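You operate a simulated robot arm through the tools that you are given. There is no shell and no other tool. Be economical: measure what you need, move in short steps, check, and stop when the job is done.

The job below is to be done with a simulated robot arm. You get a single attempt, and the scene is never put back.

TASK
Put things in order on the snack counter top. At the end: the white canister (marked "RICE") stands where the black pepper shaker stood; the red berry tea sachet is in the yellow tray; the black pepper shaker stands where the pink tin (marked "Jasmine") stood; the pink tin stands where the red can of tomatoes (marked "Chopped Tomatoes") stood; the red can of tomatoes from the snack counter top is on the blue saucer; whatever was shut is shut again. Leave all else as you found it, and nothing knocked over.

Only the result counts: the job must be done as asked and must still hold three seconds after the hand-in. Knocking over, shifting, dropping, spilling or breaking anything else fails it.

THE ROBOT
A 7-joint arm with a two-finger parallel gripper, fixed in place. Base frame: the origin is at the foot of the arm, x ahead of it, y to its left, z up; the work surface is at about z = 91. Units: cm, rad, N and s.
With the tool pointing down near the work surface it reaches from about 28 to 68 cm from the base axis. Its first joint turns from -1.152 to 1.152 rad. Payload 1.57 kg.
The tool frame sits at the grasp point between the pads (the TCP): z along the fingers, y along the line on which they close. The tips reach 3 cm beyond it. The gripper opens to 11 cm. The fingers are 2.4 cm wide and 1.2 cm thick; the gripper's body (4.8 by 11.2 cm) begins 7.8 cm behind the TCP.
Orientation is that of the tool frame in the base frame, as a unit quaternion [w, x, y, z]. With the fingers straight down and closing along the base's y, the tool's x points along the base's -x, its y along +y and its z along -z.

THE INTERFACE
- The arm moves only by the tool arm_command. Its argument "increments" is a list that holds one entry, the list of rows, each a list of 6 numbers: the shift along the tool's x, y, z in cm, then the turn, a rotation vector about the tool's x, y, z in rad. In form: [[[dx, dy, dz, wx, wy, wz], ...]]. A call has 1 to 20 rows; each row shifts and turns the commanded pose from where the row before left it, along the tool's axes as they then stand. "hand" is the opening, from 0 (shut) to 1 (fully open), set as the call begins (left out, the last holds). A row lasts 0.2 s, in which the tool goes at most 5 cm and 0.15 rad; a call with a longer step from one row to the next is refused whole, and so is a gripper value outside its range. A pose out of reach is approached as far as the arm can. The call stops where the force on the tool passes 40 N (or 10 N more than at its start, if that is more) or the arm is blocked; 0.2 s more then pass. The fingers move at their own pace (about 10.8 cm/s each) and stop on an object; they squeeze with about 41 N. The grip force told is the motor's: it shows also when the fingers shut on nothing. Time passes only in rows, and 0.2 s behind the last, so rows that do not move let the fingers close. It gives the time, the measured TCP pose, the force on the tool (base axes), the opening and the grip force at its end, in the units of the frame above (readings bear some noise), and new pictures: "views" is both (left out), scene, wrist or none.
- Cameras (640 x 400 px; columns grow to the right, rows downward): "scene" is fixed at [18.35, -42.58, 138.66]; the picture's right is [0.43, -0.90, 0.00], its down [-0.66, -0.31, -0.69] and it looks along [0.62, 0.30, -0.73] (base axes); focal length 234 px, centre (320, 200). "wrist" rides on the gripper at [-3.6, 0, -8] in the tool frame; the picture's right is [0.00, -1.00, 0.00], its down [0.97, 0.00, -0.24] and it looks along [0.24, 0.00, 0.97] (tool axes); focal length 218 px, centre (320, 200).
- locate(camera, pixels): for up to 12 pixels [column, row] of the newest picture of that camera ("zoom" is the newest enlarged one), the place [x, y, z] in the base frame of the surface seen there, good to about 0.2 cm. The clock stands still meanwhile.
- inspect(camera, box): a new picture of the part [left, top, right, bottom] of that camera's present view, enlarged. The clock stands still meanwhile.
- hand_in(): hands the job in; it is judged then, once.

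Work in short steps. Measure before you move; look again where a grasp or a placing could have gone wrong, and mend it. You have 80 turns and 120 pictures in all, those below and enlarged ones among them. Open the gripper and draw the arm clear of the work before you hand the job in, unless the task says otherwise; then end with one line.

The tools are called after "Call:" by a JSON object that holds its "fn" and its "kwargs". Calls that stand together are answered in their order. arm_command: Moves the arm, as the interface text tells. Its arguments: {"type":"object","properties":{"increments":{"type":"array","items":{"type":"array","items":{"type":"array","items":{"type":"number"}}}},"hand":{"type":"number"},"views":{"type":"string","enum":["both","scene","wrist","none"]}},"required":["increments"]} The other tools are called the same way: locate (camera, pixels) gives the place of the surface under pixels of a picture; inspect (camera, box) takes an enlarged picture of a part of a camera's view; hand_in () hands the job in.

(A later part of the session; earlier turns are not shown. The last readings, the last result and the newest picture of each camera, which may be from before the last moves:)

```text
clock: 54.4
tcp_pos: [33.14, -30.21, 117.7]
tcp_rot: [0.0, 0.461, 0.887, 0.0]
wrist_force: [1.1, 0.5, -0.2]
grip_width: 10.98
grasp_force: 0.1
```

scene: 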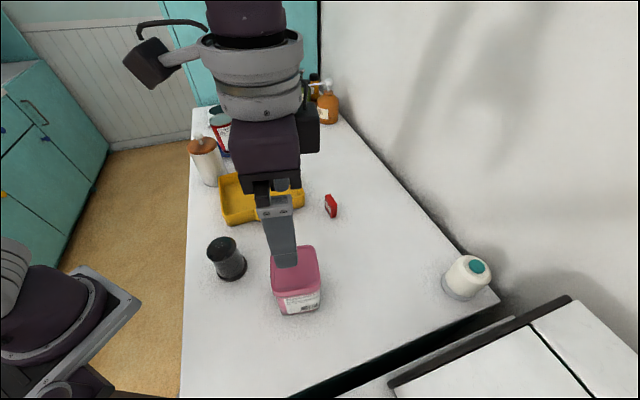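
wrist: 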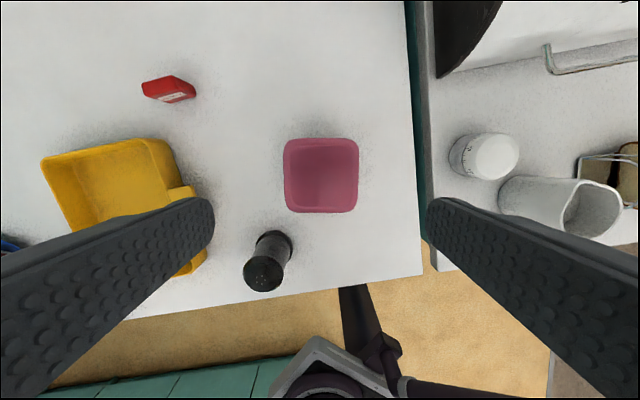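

The tin stands on the tomatoes' old spot. I go above the shaker with the same yaw to measure it.

Call:
{"fn": "arm_command", "kwargs": {"increments": [[[2.5, 1.55, 0, 0, 0, 0], [2.5, 1.55, 0, 0, 0, 0], [2.5, 1.55, 0, 0, 0, 0], [2.5, 1.55, 0, 0, 0, 0], [2.6, 1.55, 0, 0, 0, 0], [0, 0, 3, 0, 0, 0], [0, 0, 0, 0, 0, 0]]], "views": "wrist"}}

```text
clock: 56.0
tcp_pos: [32.07, -15.62, 114.37]
tcp_rot: [-0.001, 0.462, 0.887, 0.0]
wrist_force: [-0.1, -0.1, 0.0]
grip_width: 10.98
grasp_force: 0.0
```

wrist: 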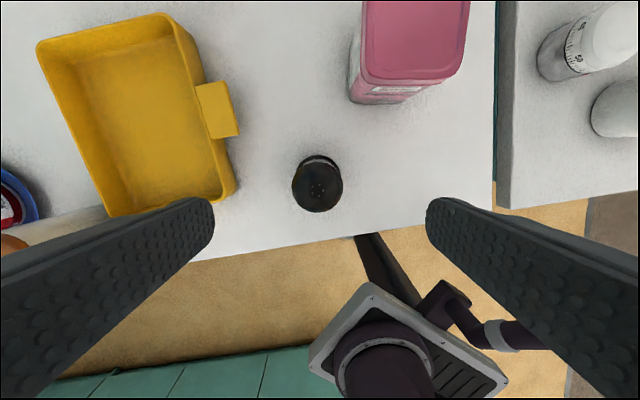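

Call:
{"fn": "locate", "kwargs": {"camera": "wrist", "pixels": [[293, 185], [342, 185], [317, 162], [317, 210], [317, 185], [309, 157], [333, 160], [320, 155]]}}

Call:
{"fn": "inspect", "kwargs": {"camera": "wrist", "box": [270, 130, 370, 230]}}

```text
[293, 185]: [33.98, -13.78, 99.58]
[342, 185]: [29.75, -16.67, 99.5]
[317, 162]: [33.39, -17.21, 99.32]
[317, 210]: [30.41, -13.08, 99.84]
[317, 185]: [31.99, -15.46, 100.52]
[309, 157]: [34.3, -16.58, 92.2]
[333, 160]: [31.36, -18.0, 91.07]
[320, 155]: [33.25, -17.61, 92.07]
```

```text
4.00 times, centred on (320, 180) of wrist
```

zoom: 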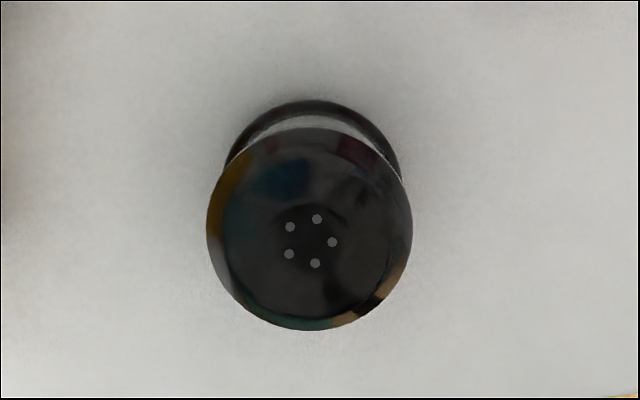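

Shaker axis is (31.95,-15.3), top 100.5. I centre, descend to z≈96.6, close and lift gently.

Call:
{"fn": "arm_command", "kwargs": {"increments": [[[0.25, 0.05, 2, 0, 0, 0], [0, 0, 3, 0, 0, 0], [0, 0, 4, 0, 0, 0], [0, 0, 3, 0, 0, 0], [0, 0, 3, 0, 0, 0], [0, 0, 2.8, 0, 0, 0], [0, 0, 0, 0, 0, 0], [0, 0, 0, 0, 0, 0]]], "views": "none"}}

Call:
{"fn": "arm_command", "kwargs": {"increments": [[[0, 0, 0, 0, 0, 0], [0, 0, 0, 0, 0, 0], [0, 0, 0, 0, 0, 0], [0, 0, 0, 0, 0, 0], [0, 0, 0, 0, 0, 0]]], "hand": 0}}

```text
clock: 57.8
tcp_pos: [32.37, -15.55, 96.65]
tcp_rot: [0.0, 0.461, 0.888, -0.001]
wrist_force: [0.3, -0.8, 0.3]
grip_width: 10.98
grasp_force: 0.1
```

```text
clock: 59.0
tcp_pos: [32.32, -15.39, 96.66]
tcp_rot: [0.0, 0.461, 0.887, 0.0]
wrist_force: [0.0, 0.1, -0.4]
grip_width: 5.51
grasp_force: 40.7
```

scene: 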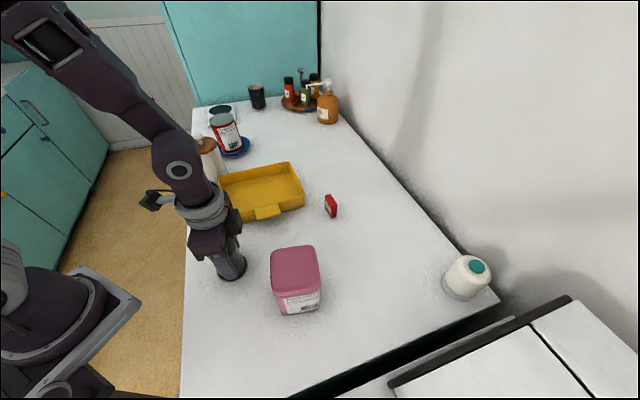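
wrist: 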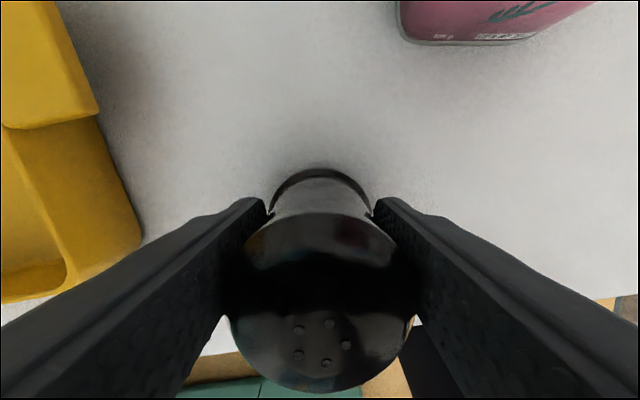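

Gripped (width 5.5). I lift smoothly 13 cm so it can pass over the tin.

Call:
{"fn": "arm_command", "kwargs": {"increments": [[[0, 0, -0.3, 0, 0, 0], [0, 0, -0.7, 0, 0, 0], [0, 0, -1.2, 0, 0, 0], [0, 0, -1.8, 0, 0, 0], [0, 0, -2, 0, 0, 0], [0, 0, -2, 0, 0, 0], [0, 0, -2, 0, 0, 0], [0, 0, -1.6, 0, 0, 0], [0, 0, -1, 0, 0, 0], [0, 0, -0.6, 0, 0, 0], [0, 0, 0, 0, 0, 0]]], "views": "scene"}}

```text
clock: 61.4
tcp_pos: [32.2, -15.34, 109.77]
tcp_rot: [0.0, 0.46, 0.888, 0.0]
wrist_force: [0.3, 0.2, -1.6]
grip_width: 5.5
grasp_force: 40.9
```

scene: 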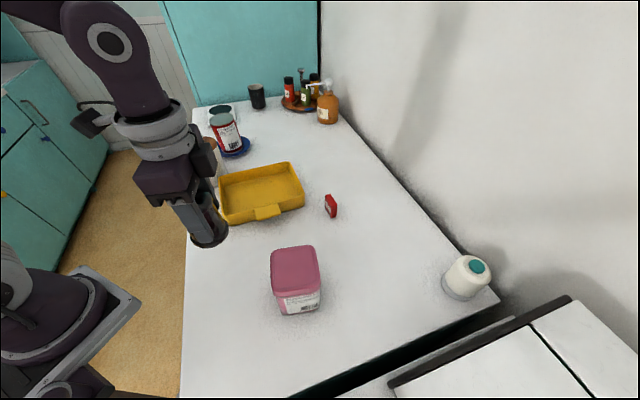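

Held. I carry it 85% of the way toward (45.9,-43.2) at this height, passing beside and above the tin.

Call:
{"fn": "arm_command", "kwargs": {"increments": [[[-0.8, -0.12, 0, 0, 0, 0], [-1.6, -0.25, 0, 0, 0, 0], [-2.66, -0.41, 0, 0, 0, 0], [-2.66, -0.41, 0, 0, 0, 0], [-2.66, -0.41, 0, 0, 0, 0], [-2.66, -0.41, 0, 0, 0, 0], [-2.66, -0.41, 0, 0, 0, 0], [-2.66, -0.41, 0, 0, 0, 0], [-2.66, -0.41, 0, 0, 0, 0], [-2.66, -0.41, 0, 0, 0, 0], [-1.6, -0.25, 0, 0, 0, 0], [-0.8, -0.12, 0, 0, 0, 0], [0, 0, 1, 0, 0, 0], [0, 0, 1.5, 0, 0, 0], [0, 0, 2, 0, 0, 0], [0, 0, 2, 0, 0, 0], [0, 0, 1, 0, 0, 0], [0, 0, 0, 0, 0, 0]]], "views": "scene"}}

```text
clock: 65.2
tcp_pos: [43.82, -39.32, 102.26]
tcp_rot: [0.0, 0.461, 0.888, 0.0]
wrist_force: [-0.7, 0.2, -0.8]
grip_width: 5.5
grasp_force: 40.5
```

scene: 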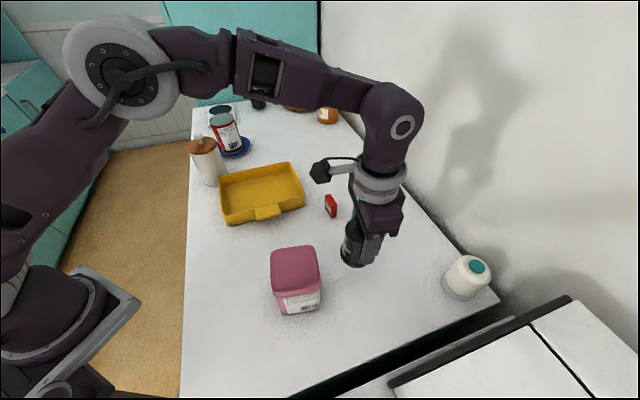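

I finish the lateral move to TCP (46.05,-43.4), then lower most of the way.

Call:
{"fn": "arm_command", "kwargs": {"increments": [[[-0.6, -0.07, 0, 0, 0, 0], [-1, -0.12, 0, 0, 0, 0], [-1.2, -0.12, 0, 0, 0, 0], [-1.2, -0.12, 0, 0, 0, 0], [-0.65, -0.09, 0, 0, 0, 0], [0, 0, 0.6, 0, 0, 0], [0, 0, 1, 0, 0, 0], [0, 0, 1.2, 0, 0, 0], [0, 0, 1, 0, 0, 0], [0, 0, 0.6, 0, 0, 0], [0, 0, 0.4, 0, 0, 0], [0, 0, 0, 0, 0, 0]]]}}

```text
clock: 67.8
tcp_pos: [45.97, -43.17, 97.38]
tcp_rot: [-0.001, 0.462, 0.887, 0.0]
wrist_force: [0.2, 0.0, -1.1]
grip_width: 5.49
grasp_force: 40.1
```

scene: 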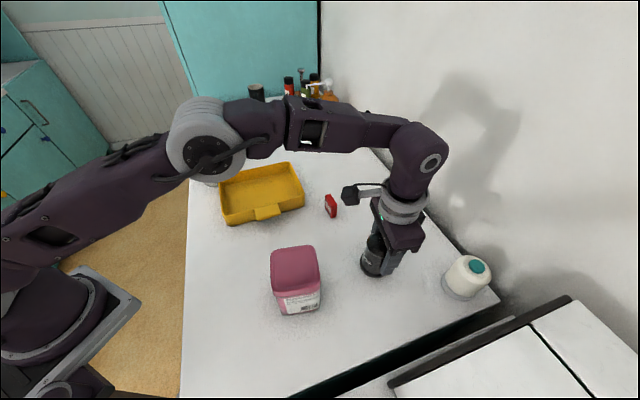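
wrist: 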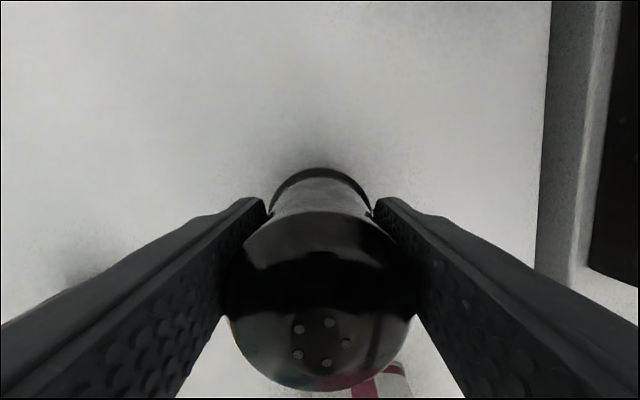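

The shaker is over the spot, with contact expected at z≈96.6. I lower in small steps.

Call:
{"fn": "arm_command", "kwargs": {"increments": [[[-0.15, 0, 0.2, 0, 0, 0], [0, 0, 0.2, 0, 0, 0], [0, 0, 0.15, 0, 0, 0], [0, 0, 0.1, 0, 0, 0], [0, 0, 0, 0, 0, 0]]], "views": "none"}}

Call:
{"fn": "arm_command", "kwargs": {"increments": [[[0, 0, 0.1, 0, 0, 0], [0, 0, 0, 0, 0, 0]]], "views": "none"}}

```text
clock: 69.0
tcp_pos: [46.28, -43.27, 96.75]
tcp_rot: [0.0, 0.461, 0.888, 0.001]
wrist_force: [0.2, 0.5, -1.1]
grip_width: 5.47
grasp_force: 41.4
```

```text
clock: 69.6
tcp_pos: [46.21, -43.21, 96.66]
tcp_rot: [0.001, 0.461, 0.887, 0.0]
wrist_force: [0.4, 0.3, -1.8]
grip_width: 5.51
grasp_force: 41.0
```

Call:
{"fn": "arm_command", "kwargs": {"increments": [[[0, 0, 0.1, 0, 0, 0], [0, 0, 0, 0, 0, 0]]], "views": "none"}}

```text
clock: 70.2
tcp_pos: [46.2, -43.2, 96.54]
tcp_rot: [0.0, 0.461, 0.888, 0.0]
wrist_force: [0.0, 1.2, 0.7]
grip_width: 5.5
grasp_force: 40.5
```

Touching down: the weight reads about zero. I open the hand and rise.

Call:
{"fn": "arm_command", "kwargs": {"increments": [[[0, 0, 0.05, 0, 0, 0], [0, 0, 0, 0, 0, 0]]], "views": "none"}}

Call:
{"fn": "arm_command", "kwargs": {"increments": [[[0, 0, 0, 0, 0, 0], [0, 0, 0, 0, 0, 0], [0, 0, 0, 0, 0, 0], [0, 0, -1, 0, 0, 0], [0, 0, -2, 0, 0, 0], [0, 0, -3, 0, 0, 0], [0.3, 0, -3, 0, 0, 0], [3, 0, -3, 0, 0, 0], [3, 0, -2, 0, 0, 0], [0, 0, 0, 0, 0, 0]]], "hand": 1}}

```text
clock: 70.8
tcp_pos: [46.08, -43.3, 96.58]
tcp_rot: [0.001, 0.461, 0.887, 0.0]
wrist_force: [0.2, 4.4, 14.7]
grip_width: 5.48
grasp_force: 40.8
```

```text
clock: 73.0
tcp_pos: [42.62, -38.21, 110.67]
tcp_rot: [-0.001, 0.461, 0.887, 0.0]
wrist_force: [0.4, 0.1, -0.6]
grip_width: 11.0
grasp_force: 0.2
```

scene: 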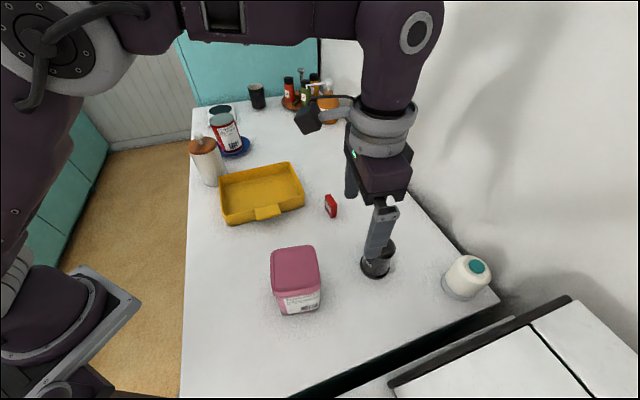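
wrist: 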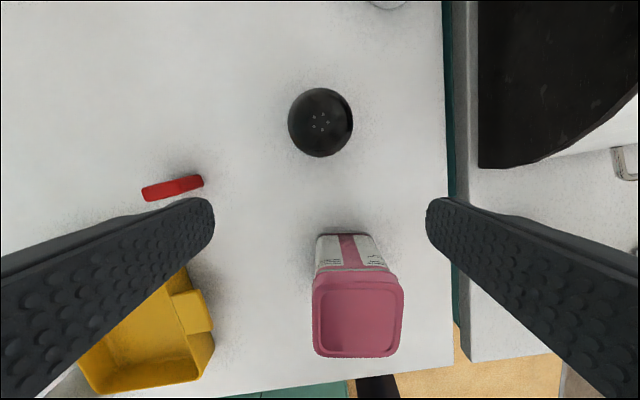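

The shaker stands upright on the tin's spot. Next is the sachet, which is standing at (172,188) in the wrist picture; I measure it.

Call:
{"fn": "locate", "kwargs": {"camera": "wrist", "pixels": [[144, 195], [201, 183], [198, 177], [146, 189], [172, 187], [320, 122]]}}

Call:
{"fn": "inspect", "kwargs": {"camera": "wrist", "box": [120, 150, 220, 220]}}

Call:
{"fn": "inspect", "kwargs": {"camera": "scene", "box": [300, 180, 360, 230]}}

```text
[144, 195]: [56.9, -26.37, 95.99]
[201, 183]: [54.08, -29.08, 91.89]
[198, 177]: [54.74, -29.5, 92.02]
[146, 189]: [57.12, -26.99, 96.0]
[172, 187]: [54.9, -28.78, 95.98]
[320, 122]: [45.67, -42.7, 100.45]
```

```text
5.71 times, centred on (170, 185) of wrist
```

zoom: 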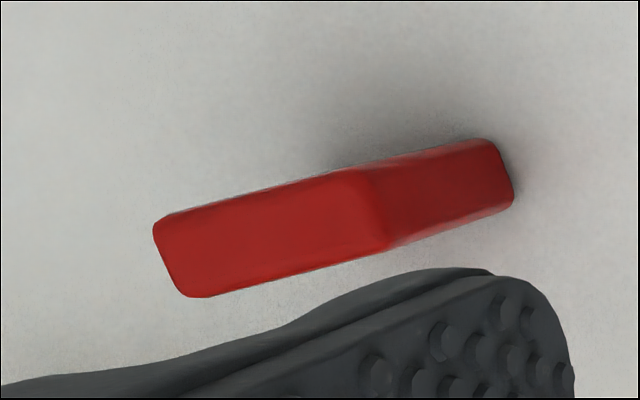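

```text
8.00 times, centred on (330, 205) of scene
```

zoom: 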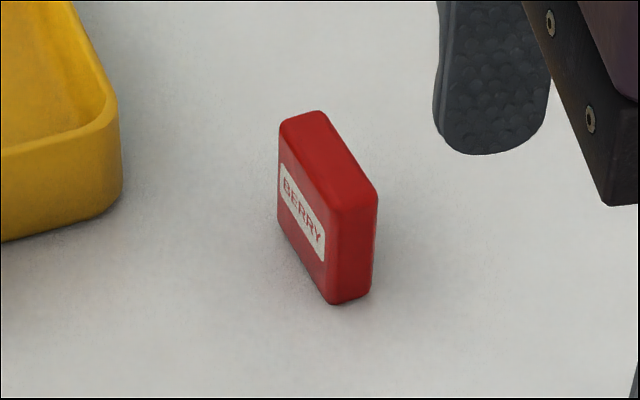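

The sachet stands with its long side (4.3 cm) along about 44°, top z=96, centre about (55.4,-28.2). I move over it, turn 0.166 so the fingers close along its length, and look.

Call:
{"fn": "arm_command", "kwargs": {"increments": [[[0.14, 2.7, 0.3, 0, 0, 0], [0.15, 2.7, 0.5, 0, 0, 0], [0.15, 2.7, 0.7, 0, 0, 0], [0.15, 2.7, 1, 0, 0, 0], [0.15, 2.7, 1, 0, 0, 0], [0.15, 2.7, 1, 0, 0, 0], [0, 0, 0.5, 0, 0, -0.083], [0, 0, 0, 0, 0, -0.083], [0, 0, 0, 0, 0, 0]]], "hand": 0.75, "views": "wrist"}}

```text
clock: 75.0
tcp_pos: [55.34, -28.14, 105.61]
tcp_rot: [0.0, 0.386, 0.922, 0.0]
wrist_force: [-0.4, 0.1, 0.0]
grip_width: 8.24
grasp_force: 0.0
```

wrist: 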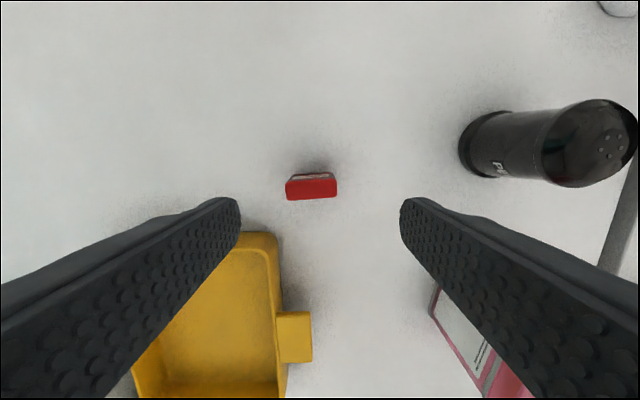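

Call:
{"fn": "locate", "kwargs": {"camera": "wrist", "pixels": [[290, 189], [332, 186], [311, 183], [311, 196], [311, 188]]}}

```text
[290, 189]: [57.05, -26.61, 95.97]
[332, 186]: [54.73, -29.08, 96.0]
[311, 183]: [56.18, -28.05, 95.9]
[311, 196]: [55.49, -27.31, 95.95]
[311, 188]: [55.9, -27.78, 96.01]
```

Centre is (55.87,-27.78). I correct by (-0.1,+0.63), descend to z≈95, and close.

Call:
{"fn": "arm_command", "kwargs": {"increments": [[[-0.11, 0.63, 1, 0, 0, 0], [0, 0, 2.5, 0, 0, 0], [0, 0, 2.5, 0, 0, 0], [0, 0, 2.5, 0, 0, 0], [0, 0, 1.5, 0, 0, 0], [0, 0, 0.5, 0, 0, 0], [0, 0, 0, 0, 0, 0], [0, 0, 0, 0, 0, 0]]], "views": "none"}}

Call:
{"fn": "arm_command", "kwargs": {"increments": [[[0, 0, 0, 0, 0, 0], [0, 0, 0, 0, 0, 0], [0, 0, 0, 0, 0, 0], [0, 0, 0, 0, 0, 0], [0, 0, -0.3, 0, 0, 0], [0, 0, -0.6, 0, 0, 0], [0, 0, -0.6, 0, 0, 0], [0, 0, 0, 0, 0, 0]]], "hand": 0}}

```text
clock: 76.8
tcp_pos: [55.65, -27.57, 95.18]
tcp_rot: [-0.001, 0.386, 0.923, 0.0]
wrist_force: [-0.4, 0.2, 0.6]
grip_width: 8.22
grasp_force: 0.0
```

```text
clock: 78.6
tcp_pos: [55.78, -27.8, 96.77]
tcp_rot: [0.0, 0.386, 0.922, 0.0]
wrist_force: [0.8, 0.9, -0.3]
grip_width: 4.16
grasp_force: 40.7
```

scene: 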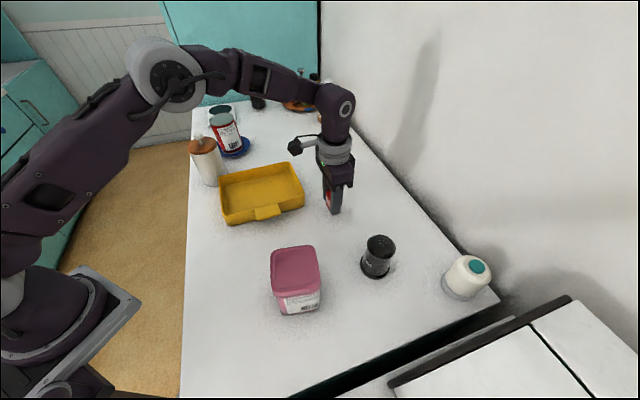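
wrist: 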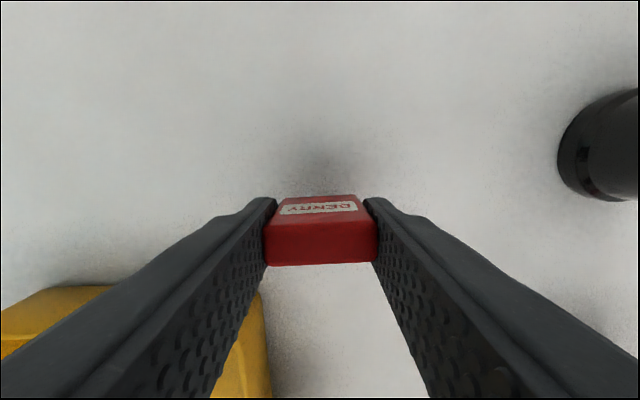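

Gripped. I lift to about 103 and carry it over the tray centre (52.6,-8.2).

Call:
{"fn": "arm_command", "kwargs": {"increments": [[[0, 0, -1, 0, 0, 0], [0, 0, -2, 0, 0, 0], [0, 0, -2, 0, 0, 0], [0.6, 0.42, -1.2, 0, 0, 0], [1.2, 0.85, 0, 0, 0, 0], [1.8, 1.27, 0, 0, 0, 0], [1.8, 1.27, 0, 0, 0, 0], [1.8, 1.27, 0, 0, 0, 0], [1.8, 1.27, 0, 0, 0, 0], [1.8, 1.27, 0, 0, 0, 0], [1.8, 1.27, 0, 0, 0, 0], [1.8, 1.27, 0, 0, 0, 0], [1.2, 0.85, 0, 0, 0, 0], [0.6, 0.42, 0, 0, 0, 0], [0, 0, 0, 0, 0, 0]]]}}

```text
clock: 81.8
tcp_pos: [52.82, -8.15, 102.8]
tcp_rot: [0.0, 0.386, 0.923, 0.001]
wrist_force: [-0.6, -0.5, -0.2]
grip_width: 4.15
grasp_force: 40.6
```

scene: 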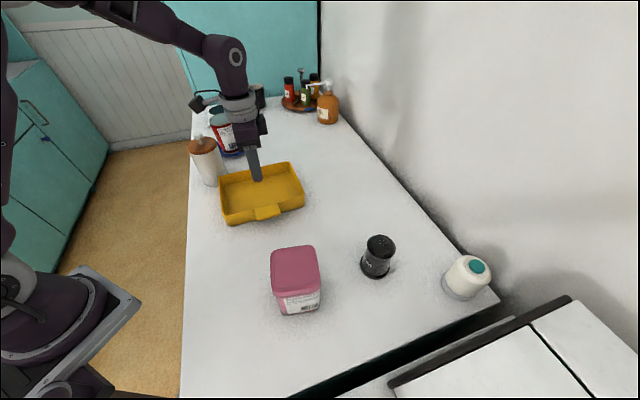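
wrist: 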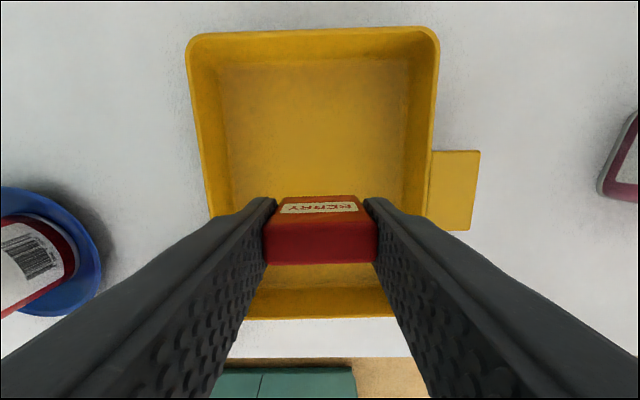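

Centred over the tray. I lower to just above the tray floor, with contact expected at z≈95.7.

Call:
{"fn": "arm_command", "kwargs": {"increments": [[[0, 0, 1, 0, 0, 0], [0, 0, 2, 0, 0, 0], [0, 0, 2, 0, 0, 0], [0, 0, 1.2, 0, 0, 0], [0, 0, 0.4, 0, 0, 0], [0, 0, 0.2, 0, 0, 0], [0, 0, 0, 0, 0, 0]]], "views": "none"}}

Call:
{"fn": "arm_command", "kwargs": {"increments": [[[0, 0, 0.15, 0, 0, 0], [0, 0, 0.1, 0, 0, 0], [0, 0, 0, 0, 0, 0]]], "views": "none"}}

```text
clock: 83.4
tcp_pos: [52.39, -8.16, 95.82]
tcp_rot: [0.0, 0.386, 0.922, 0.0]
wrist_force: [-1.0, -0.2, 0.1]
grip_width: 4.19
grasp_force: 40.9
```

```text
clock: 84.2
tcp_pos: [52.46, -8.33, 95.68]
tcp_rot: [0.0, 0.386, 0.923, 0.0]
wrist_force: [-0.7, -0.2, -0.5]
grip_width: 4.17
grasp_force: 41.5
```

Call:
{"fn": "arm_command", "kwargs": {"increments": [[[0, 0, 0.1, 0, 0, 0], [0, 0, 0.1, 0, 0, 0], [0, 0, 0, 0, 0, 0]]], "views": "none"}}

```text
clock: 85.0
tcp_pos: [52.58, -8.15, 95.61]
tcp_rot: [0.002, 0.387, 0.922, 0.0]
wrist_force: [-3.9, 0.3, 25.3]
grip_width: 4.2
grasp_force: 40.5
```

The sachet is on the floor (25 N). I ease up, open only to 0.7 and rise.

Call:
{"fn": "arm_command", "kwargs": {"increments": [[[0, 0, -0.15, 0, 0, 0], [0, 0, 0, 0, 0, 0]]], "views": "none"}}

Call:
{"fn": "arm_command", "kwargs": {"increments": [[[0, 0, 0, 0, 0, 0], [0, 0, 0, 0, 0, 0], [0, 0, 0, 0, 0, 0], [0, 0, -1, 0, 0, 0], [0, 0, -2, 0, 0, 0], [0, 0, -3, 0, 0, 0], [0, 0, -4, 0, 0, 0], [0, 0, -4, 0, 0, 0], [0, 0, 0, 0, 0, 0]]], "hand": 0.65}}

```text
clock: 85.6
tcp_pos: [52.6, -8.04, 95.64]
tcp_rot: [0.001, 0.385, 0.923, 0.0]
wrist_force: [0.8, -1.5, 8.1]
grip_width: 4.19
grasp_force: 40.7
```

```text
clock: 87.6
tcp_pos: [52.94, -8.37, 109.55]
tcp_rot: [0.0, 0.386, 0.922, 0.001]
wrist_force: [1.0, -0.3, 0.6]
grip_width: 7.14
grasp_force: 0.0
```

scene: 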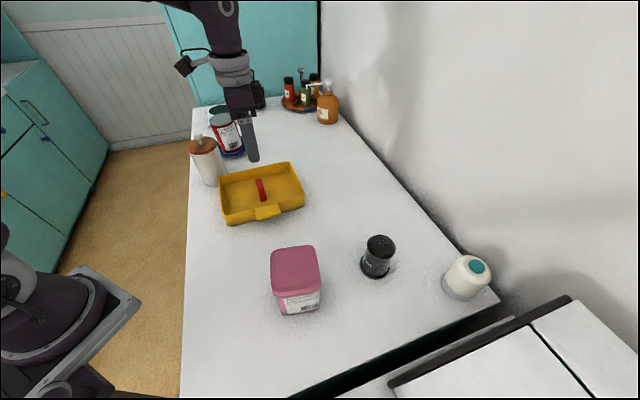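
wrist: 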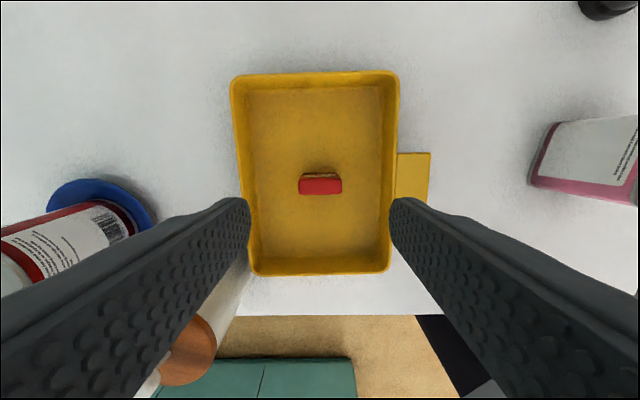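

The sachet stands in the tray. Now the canister: I go above (53,9) at z≈114 and turn -1.58 so the fingers close along 135°, clear of the tray corner.

Call:
{"fn": "arm_command", "kwargs": {"increments": [[[0, 0, -2, 0, 0, 0], [2.06, 2.03, -2, 0, 0, 0], [2.06, 2.03, -0.5, 0, 0, 0], [2.06, 2.03, 0, 0, 0, 0], [2.06, 2.03, 0, 0, 0, 0], [2.06, 2.03, 0, 0, 0, 0], [2.06, 2.03, 0, 0, 0, 0], [0, 0, 0, 0, 0, -0.1436], [0, 0, 0, 0, 0, -0.1436], [0, 0, 0, 0, 0, -0.1436], [0, 0, 0, 0, 0, -0.1436], [0, 0, 0, 0, 0, -0.1436], [0, 0, 0, 0, 0, -0.1436], [0, 0, 0, 0, 0, -0.1436], [0, 0, 0, 0, 0, -0.1436], [0, 0, 0, 0, 0, -0.1436], [0, 0, 0, 0, 0, -0.1436], [0, 0, 0, 0, 0, -0.1436], [0, 0, 0, 0, 0, 0]]], "hand": 1, "views": "wrist"}}

Call:
{"fn": "inspect", "kwargs": {"camera": "scene", "box": [175, 100, 275, 200]}}

```text
clock: 91.6
tcp_pos: [52.58, 9.15, 114.09]
tcp_rot: [0.0, -0.384, 0.923, 0.0]
wrist_force: [0.2, 0.8, 0.0]
grip_width: 10.99
grasp_force: 0.1
```

wrist: 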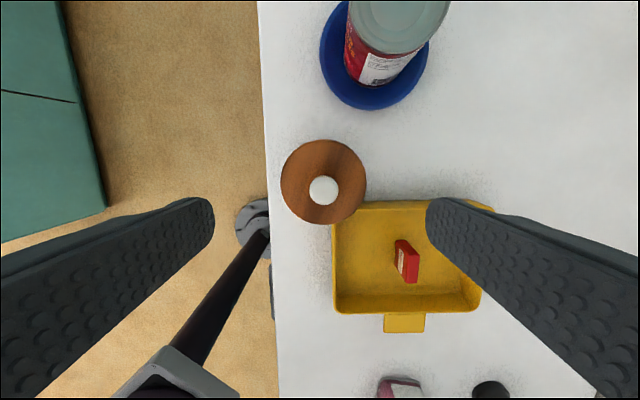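

```text
4.00 times, centred on (225, 150) of scene
```

zoom: 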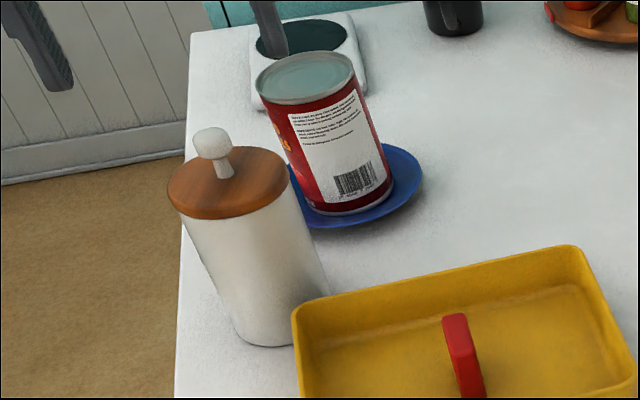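

Call:
{"fn": "locate", "kwargs": {"camera": "wrist", "pixels": [[283, 182], [364, 182], [323, 142], [323, 222], [323, 190], [300, 200]]}}

Call:
{"fn": "locate", "kwargs": {"camera": "zoom", "pixels": [[180, 212], [185, 222], [230, 219], [235, 226], [270, 260], [265, 342], [215, 140], [200, 190]]}}

```text
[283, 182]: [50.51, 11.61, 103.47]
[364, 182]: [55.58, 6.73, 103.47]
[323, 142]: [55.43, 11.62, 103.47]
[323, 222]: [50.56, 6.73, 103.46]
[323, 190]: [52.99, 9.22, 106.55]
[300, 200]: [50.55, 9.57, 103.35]
```

```text
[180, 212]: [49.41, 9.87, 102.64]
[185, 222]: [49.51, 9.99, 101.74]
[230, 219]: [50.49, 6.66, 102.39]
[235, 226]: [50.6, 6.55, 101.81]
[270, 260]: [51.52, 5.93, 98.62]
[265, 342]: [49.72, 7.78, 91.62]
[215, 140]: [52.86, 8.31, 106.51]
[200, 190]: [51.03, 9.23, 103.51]
```

Canister axis is (53.0,9.17), and lid and body radius are both about 3.55, so the fingers will grip the body too. I centre and descend to z≈99.4, leaving the palm just clear of the knob at 106.55.

Call:
{"fn": "arm_command", "kwargs": {"increments": [[[-0.32, -0.3, 1.5, 0, 0, 0], [0, 0, 3, 0, 0, 0], [0, 0, 3, 0, 0, 0], [0, 0, 3, 0, 0, 0], [0, 0, 2.2, 0, 0, 0], [0, 0, 1.2, 0, 0, 0], [0, 0, 0.7, 0, 0, 0], [0, 0, 0, 0, 0, 0]]]}}

```text
clock: 93.4
tcp_pos: [52.93, 9.2, 99.69]
tcp_rot: [0.0, -0.384, 0.923, 0.001]
wrist_force: [-0.3, 0.2, -0.3]
grip_width: 10.98
grasp_force: 0.1
```

scene: 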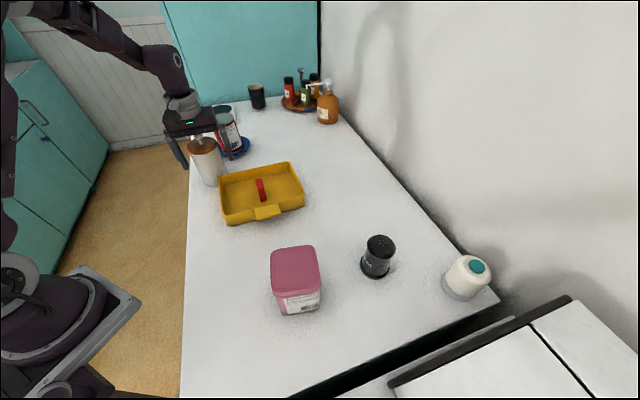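
wrist: 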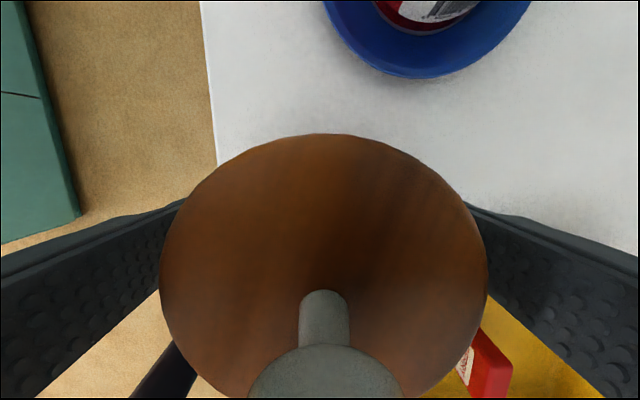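

Well centred, with the fingers on either side. I lower 0.3 more, close, and lift slightly and gently.

Call:
{"fn": "arm_command", "kwargs": {"increments": [[[0, 0, 0.25, 0, 0, 0], [0, 0, 0, 0, 0, 0]]], "views": "none"}}

Call:
{"fn": "arm_command", "kwargs": {"increments": [[[0, 0, 0, 0, 0, 0], [0, 0, 0, 0, 0, 0], [0, 0, 0, 0, 0, 0], [0, 0, 0, 0, 0, 0], [0, 0, 0, 0, 0, 0], [0, 0, -0.1, 0, 0, 0], [0, 0, -0.2, 0, 0, 0], [0, 0, -0.3, 0, 0, 0], [0, 0, -0.3, 0, 0, 0], [0, 0, -0.1, 0, 0, 0], [0, 0, 0, 0, 0, 0]]], "hand": 0, "views": "none"}}

Call:
{"fn": "inspect", "kwargs": {"camera": "scene", "box": [160, 100, 270, 210]}}

```text
clock: 94.0
tcp_pos: [53.03, 9.21, 99.49]
tcp_rot: [0.0, -0.384, 0.923, 0.0]
wrist_force: [0.6, 1.0, 1.1]
grip_width: 11.02
grasp_force: 0.2
```

```text
clock: 96.4
tcp_pos: [53.1, 9.2, 100.21]
tcp_rot: [0.0, -0.384, 0.923, -0.001]
wrist_force: [-0.9, -0.4, -0.7]
grip_width: 7.45
grasp_force: 40.8
```

```text
3.64 times, centred on (215, 155) of scene
```

zoom: 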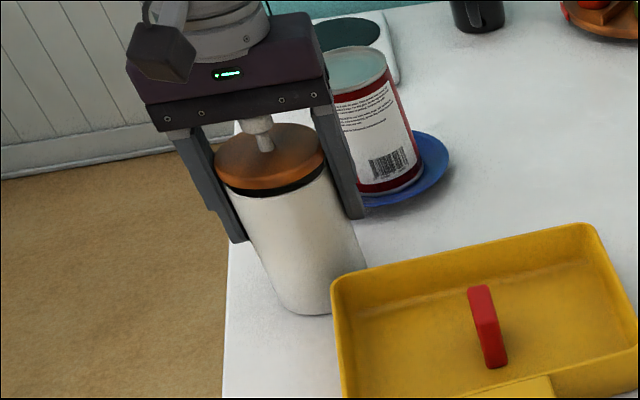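

The lid came up alone: a black seal shows and there's no weight, so the lid is loose. I put it straight back, release, and then regrip only the lid rim higher up, so I can move lid and body separately and shut it again.

Call:
{"fn": "arm_command", "kwargs": {"increments": [[[0, 0, 0.2, 0, 0, 0], [0, 0, 0.2, 0, 0, 0], [0, 0, 0.2, 0, 0, 0], [0, 0, 0.1, 0, 0, 0], [0, 0, 0.1, 0, 0, 0], [0, 0, 0, 0, 0, 0]]], "views": "none"}}

Call:
{"fn": "inspect", "kwargs": {"camera": "scene", "box": [160, 100, 270, 210]}}

```text
clock: 97.8
tcp_pos: [53.07, 9.22, 99.43]
tcp_rot: [0.0, -0.384, 0.924, 0.0]
wrist_force: [0.1, 0.0, -0.6]
grip_width: 7.45
grasp_force: 40.0
```

```text
3.64 times, centred on (215, 155) of scene
```

zoom: 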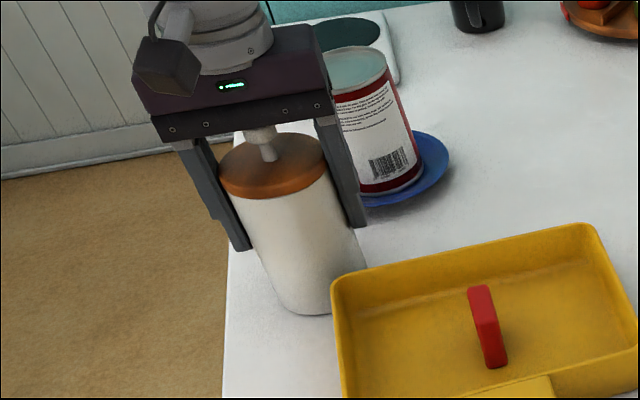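

The lid is seated again. I open, rise 4.7 cm to z≈104.2, grip the rim and lift the lid.

Call:
{"fn": "arm_command", "kwargs": {"increments": [[[0, 0, 0, 0, 0, 0], [0, 0, 0, 0, 0, 0], [0, 0, 0, 0, 0, 0], [0, 0, -1, 0, 0, 0], [0, 0, -1.5, 0, 0, 0], [0, 0, -1.5, 0, 0, 0], [0, 0, -0.7, 0, 0, 0], [0, 0, 0, 0, 0, 0], [0, 0, 0, 0, 0, 0]]], "hand": 0.9, "views": "wrist"}}

Call:
{"fn": "arm_command", "kwargs": {"increments": [[[0, 0, 0, 0, 0, 0], [0, 0, 0, 0, 0, 0], [0, 0, 0, 0, 0, 0], [0, 0, 0, 0, 0, 0], [0, 0, -0.2, 0, 0, 0], [0, 0, -0.4, 0, 0, 0], [0, 0, -0.8, 0, 0, 0], [0, 0, -1, 0, 0, 0], [0, 0, -1, 0, 0, 0], [0, 0, -1, 0, 0, 0], [0, 0, -0.6, 0, 0, 0], [0, 0, 0, 0, 0, 0]]], "hand": 0, "views": "none"}}

Call:
{"fn": "inspect", "kwargs": {"camera": "scene", "box": [150, 90, 270, 210]}}

```text
clock: 99.8
tcp_pos: [53.19, 9.14, 104.22]
tcp_rot: [0.0, -0.384, 0.923, 0.0]
wrist_force: [-0.5, 0.7, 0.4]
grip_width: 9.89
grasp_force: 0.0
```

wrist: 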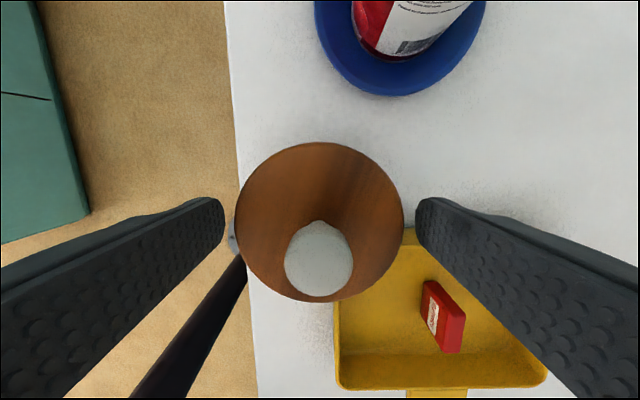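

```text
clock: 102.4
tcp_pos: [53.0, 9.46, 109.18]
tcp_rot: [0.001, -0.384, 0.923, 0.0]
wrist_force: [0.0, -0.2, -0.1]
grip_width: 7.41
grasp_force: 40.7
```

```text
3.33 times, centred on (210, 150) of scene
```

zoom: 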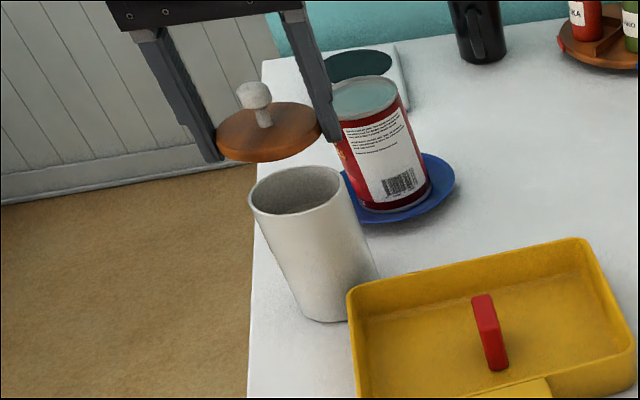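

The lid is a flat disc, and I gripped it with the tips about 0.6 cm below its underside. I reseat it and regrip 0.8 cm higher so it can be set down flush.

Call:
{"fn": "arm_command", "kwargs": {"increments": [[[0, 0, 1, 0, 0, 0], [0, 0, 1.5, 0, 0, 0], [0, 0, 1, 0, 0, 0], [0, 0, 0.6, 0, 0, 0], [0, 0, 0.4, 0, 0, 0], [0, 0, 0.2, 0, 0, 0], [0, 0, 0.2, 0, 0, 0], [0, 0, 0.05, 0, 0, 0], [0, 0, 0, 0, 0, 0]]], "views": "none"}}

Call:
{"fn": "inspect", "kwargs": {"camera": "scene", "box": [160, 100, 260, 200]}}

```text
clock: 104.4
tcp_pos: [53.0, 9.33, 104.29]
tcp_rot: [0.0, -0.384, 0.923, 0.0]
wrist_force: [0.1, -0.9, 0.6]
grip_width: 7.38
grasp_force: 40.8
```

```text
4.00 times, centred on (210, 150) of scene
```

zoom: 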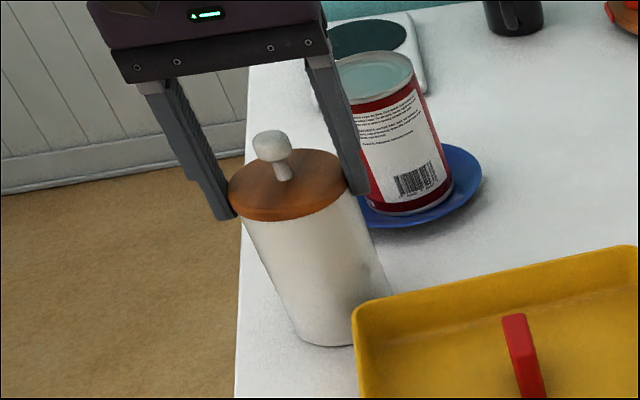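

Seated. I open, rise 0.6, regrip, and lift.

Call:
{"fn": "arm_command", "kwargs": {"increments": [[[0, 0, 0, 0, 0, 0], [0, 0, 0, 0, 0, 0], [0, 0, -0.3, 0, 0, 0], [0, 0, -0.3, 0, 0, 0], [0, 0, 0, 0, 0, 0]]], "hand": 0.8, "views": "none"}}

Call:
{"fn": "arm_command", "kwargs": {"increments": [[[0, 0, 0, 0, 0, 0], [0, 0, 0, 0, 0, 0], [0, 0, 0, 0, 0, 0], [0, 0, 0, 0, 0, 0], [0, 0, -0.2, 0, 0, 0], [0, 0, -0.4, 0, 0, 0], [0, 0, -0.8, 0, 0, 0], [0, 0, -1, 0, 0, 0], [0, 0, -1, 0, 0, 0], [0, 0, -0.6, 0, 0, 0], [0, 0, 0, 0, 0, 0]]], "hand": 0, "views": "none"}}

Call:
{"fn": "inspect", "kwargs": {"camera": "scene", "box": [150, 90, 270, 210]}}

```text
clock: 105.6
tcp_pos: [52.96, 9.19, 104.98]
tcp_rot: [0.0, -0.383, 0.924, -0.001]
wrist_force: [0.1, 0.6, -1.2]
grip_width: 8.79
grasp_force: 0.1
```

```text
clock: 108.0
tcp_pos: [52.94, 9.14, 108.83]
tcp_rot: [-0.001, -0.383, 0.924, 0.0]
wrist_force: [-0.3, 0.5, -0.8]
grip_width: 7.39
grasp_force: 41.3
```

```text
3.33 times, centred on (210, 150) of scene
```

zoom: 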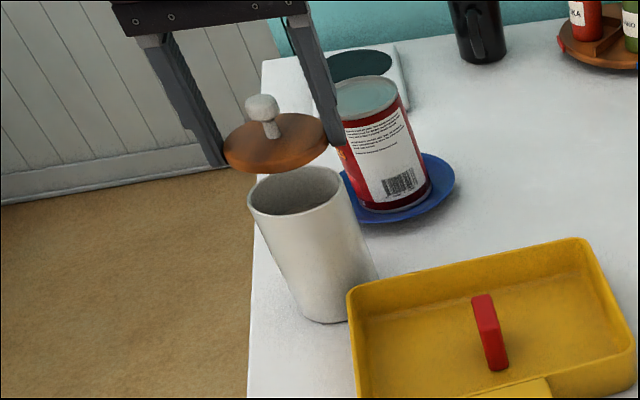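

Lid held cleanly. I carry it to the free spot around (56,-30) and lower to about z=98.

Call:
{"fn": "arm_command", "kwargs": {"increments": [[[0.84, -0.98, 0, 0, 0, 0], [1.46, -1.71, 0, 0, 0, 0], [2.09, -2.44, 0, 0, 0, 0], [2.09, -2.44, 0, 0, 0, 0], [2.09, -2.44, 0, 0, 0, 0], [2.09, -2.44, 0, 0, 0, 0], [2.09, -2.44, 0, 0, 0, 0], [2.09, -2.44, 0, 0, 0, 0], [2.09, -2.44, 0, 0, 0, 0], [2.09, -2.44, 0, 0, 0, 0], [2.09, -2.44, 0, 0, 0, 0], [2.09, -2.44, 0, 0, 0, 0], [1.46, -1.71, 0, 0, 0, 0], [0.84, -0.98, 0, 0, 0, 0], [0, 0, 2, 0, 0, 0], [0, 0, 3, 0, 0, 0], [0, 0, 3, 0, 0, 0], [0, 0, 2, 0, 0, 0], [0, 0, 0.5, 0, 0, 0], [0, 0, 0, 0, 0, 0]]], "views": "scene"}}

```text
clock: 112.2
tcp_pos: [56.22, -29.79, 98.24]
tcp_rot: [0.0, -0.383, 0.924, 0.0]
wrist_force: [0.4, 0.0, -0.5]
grip_width: 7.4
grasp_force: 41.0
```

scene: 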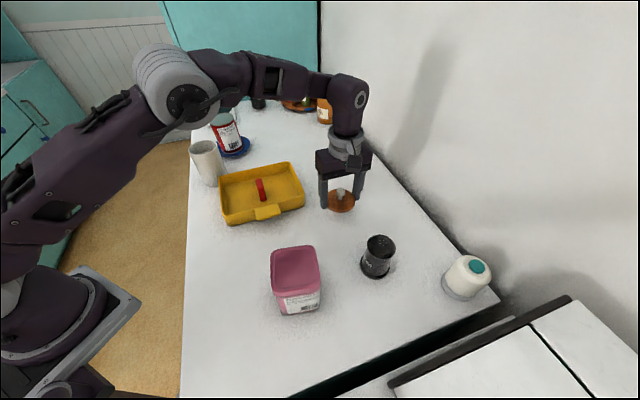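

Clear area. I lower toward contact at z≈94.1.

Call:
{"fn": "arm_command", "kwargs": {"increments": [[[0, 0, 1, 0, 0, 0], [0, 0, 1.5, 0, 0, 0], [0, 0, 0.8, 0, 0, 0], [0, 0, 0.4, 0, 0, 0], [0, 0, 0.2, 0, 0, 0], [0, 0, 0, 0, 0, 0]]], "views": "none"}}

Call:
{"fn": "arm_command", "kwargs": {"increments": [[[0, 0, 0.15, 0, 0, 0], [0, 0, 0.1, 0, 0, 0], [0, 0, 0, 0, 0, 0]]], "views": "none"}}

Call:
{"fn": "inspect", "kwargs": {"camera": "scene", "box": [290, 140, 390, 240]}}

```text
clock: 113.6
tcp_pos: [56.16, -29.89, 94.61]
tcp_rot: [-0.001, -0.384, 0.923, 0.0]
wrist_force: [0.2, 0.7, 0.1]
grip_width: 7.4
grasp_force: 41.0
```

```text
clock: 114.4
tcp_pos: [56.13, -29.79, 94.24]
tcp_rot: [0.0, -0.384, 0.923, 0.0]
wrist_force: [0.2, 0.8, -0.6]
grip_width: 7.4
grasp_force: 41.2
```

```text
4.00 times, centred on (340, 190) of scene
```

zoom: 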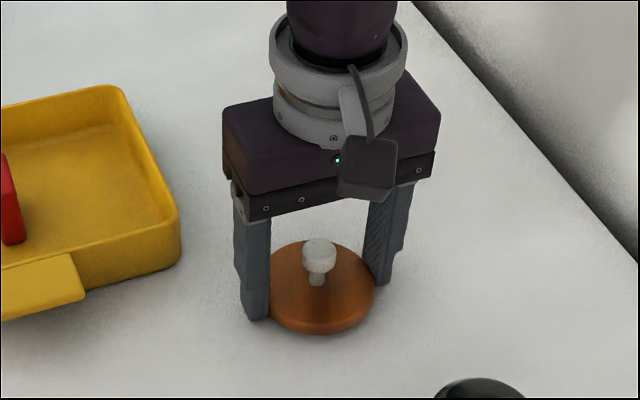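

Call:
{"fn": "arm_command", "kwargs": {"increments": [[[0, 0, 0.1, 0, 0, 0], [0, 0, 0.1, 0, 0, 0], [0, 0, 0, 0, 0, 0]]], "views": "none"}}

```text
clock: 115.2
tcp_pos: [56.05, -29.88, 94.11]
tcp_rot: [0.0, -0.384, 0.923, 0.0]
wrist_force: [0.4, -0.2, -0.2]
grip_width: 7.41
grasp_force: 40.8
```

Call:
{"fn": "arm_command", "kwargs": {"increments": [[[0, 0, 0.1, 0, 0, 0], [0, 0, 0, 0, 0, 0]]], "views": "none"}}

```text
clock: 115.8
tcp_pos: [56.04, -29.95, 94.04]
tcp_rot: [0.0, -0.384, 0.923, 0.001]
wrist_force: [0.9, -0.8, 3.0]
grip_width: 7.38
grasp_force: 40.8
```

Contact (3 N). I release, rise to z≈108, and look.

Call:
{"fn": "arm_command", "kwargs": {"increments": [[[0, 0, 0, 0, 0, 0], [0, 0, 0, 0, 0, 0], [0, 0, 0, 0, 0, 0], [0, 0, -1, 0, 0, 0], [0, 0, -2, 0, 0, 0], [0, 0, -4, 0, 0, 0], [0, 0, -4, 0, 0, 0], [0, 0, -3, 0, 0, 0], [0, 0, 0, 0, 0, 0]]], "hand": 0.9, "views": "wrist"}}

```text
clock: 117.8
tcp_pos: [56.2, -29.66, 107.88]
tcp_rot: [0.001, -0.384, 0.923, 0.0]
wrist_force: [-0.3, 0.6, 0.2]
grip_width: 9.88
grasp_force: 0.0
```

wrist: 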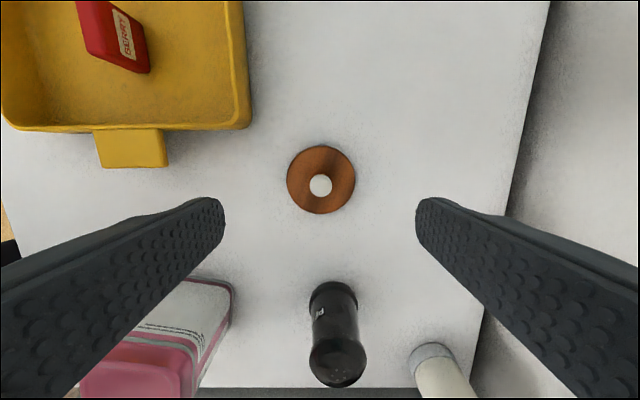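

The lid rests flat at about (321,180). I return over the canister body and look.

Call:
{"fn": "arm_command", "kwargs": {"increments": [[[-2.3, 2.69, 0, 0, 0, 0], [-2.3, 2.69, 0, 0, 0, 0], [-2.3, 2.69, 0, 0, 0, 0], [-2.3, 2.69, 0, 0, 0, 0], [-2.3, 2.69, 0, 0, 0, 0], [-2.3, 2.69, 0, 0, 0, 0], [-2.3, 2.69, 0, 0, 0, 0], [-2.3, 2.69, 0, 0, 0, 0], [-2.3, 2.69, 0, 0, 0, 0], [-2.3, 2.69, 0, 0, 0, 0], [-2.29, 2.73, 0, 0, 0, 0], [0, 0, 0, 0, 0, 0]]], "hand": 1, "views": "wrist"}}

```text
clock: 120.4
tcp_pos: [52.85, 8.97, 108.1]
tcp_rot: [-0.001, -0.384, 0.923, 0.0]
wrist_force: [-0.1, -0.1, -0.1]
grip_width: 11.0
grasp_force: 0.0
```

wrist: 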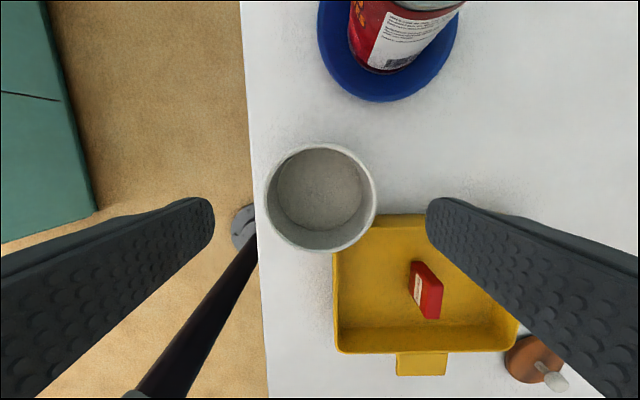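

Call:
{"fn": "locate", "kwargs": {"camera": "wrist", "pixels": [[269, 197], [373, 197], [321, 148], [321, 247], [538, 355]]}}

```text
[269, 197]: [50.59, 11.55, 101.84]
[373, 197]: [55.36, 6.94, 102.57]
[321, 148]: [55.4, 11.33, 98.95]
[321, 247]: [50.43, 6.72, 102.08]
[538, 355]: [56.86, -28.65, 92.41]
```

Body rim centre is (52.97,9.2). I centre, descend to z≈96.5, close, and lift gently.

Call:
{"fn": "arm_command", "kwargs": {"increments": [[[-0.22, 0.07, 1, 0, 0, 0], [0, 0, 3, 0, 0, 0], [0, 0, 3, 0, 0, 0], [0, 0, 2.6, 0, 0, 0], [0, 0, 1.5, 0, 0, 0], [0, 0, 0.5, 0, 0, 0], [0, 0, 0, 0, 0, 0], [0, 0, 0, 0, 0, 0]]], "views": "wrist"}}

Call:
{"fn": "arm_command", "kwargs": {"increments": [[[0, 0, 0, 0, 0, 0], [0, 0, 0, 0, 0, 0], [0, 0, 0, 0, 0, 0], [0, 0, 0, 0, 0, 0], [0, 0, 0, 0, 0, 0], [0, 0, -0.1, 0, 0, 0], [0, 0, -0.2, 0, 0, 0], [0, 0, -0.4, 0, 0, 0], [0, 0, -0.5, 0, 0, 0], [0, 0, -0.3, 0, 0, 0], [0, 0, 0, 0, 0, 0]]], "hand": 0, "views": "scene"}}

```text
clock: 122.2
tcp_pos: [53.05, 9.18, 96.22]
tcp_rot: [0.0, -0.383, 0.924, 0.0]
wrist_force: [-0.2, 0.4, 0.6]
grip_width: 10.99
grasp_force: 0.1
```

wrist: 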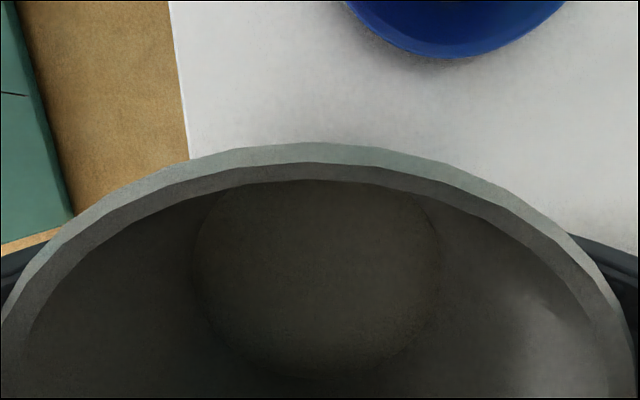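

```text
clock: 124.6
tcp_pos: [53.11, 9.16, 97.81]
tcp_rot: [0.0, -0.383, 0.924, -0.001]
wrist_force: [-0.8, 0.4, -6.8]
grip_width: 7.04
grasp_force: 41.1
```

scene: 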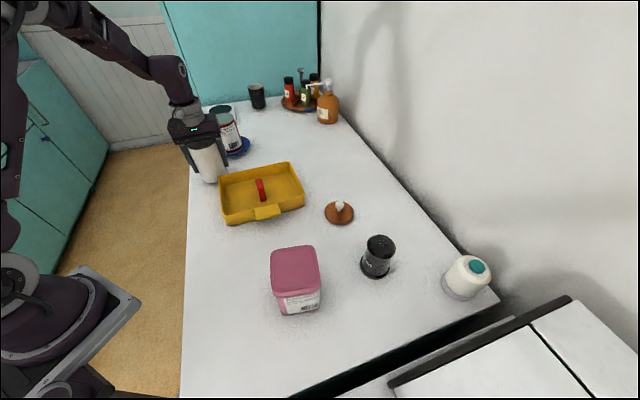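

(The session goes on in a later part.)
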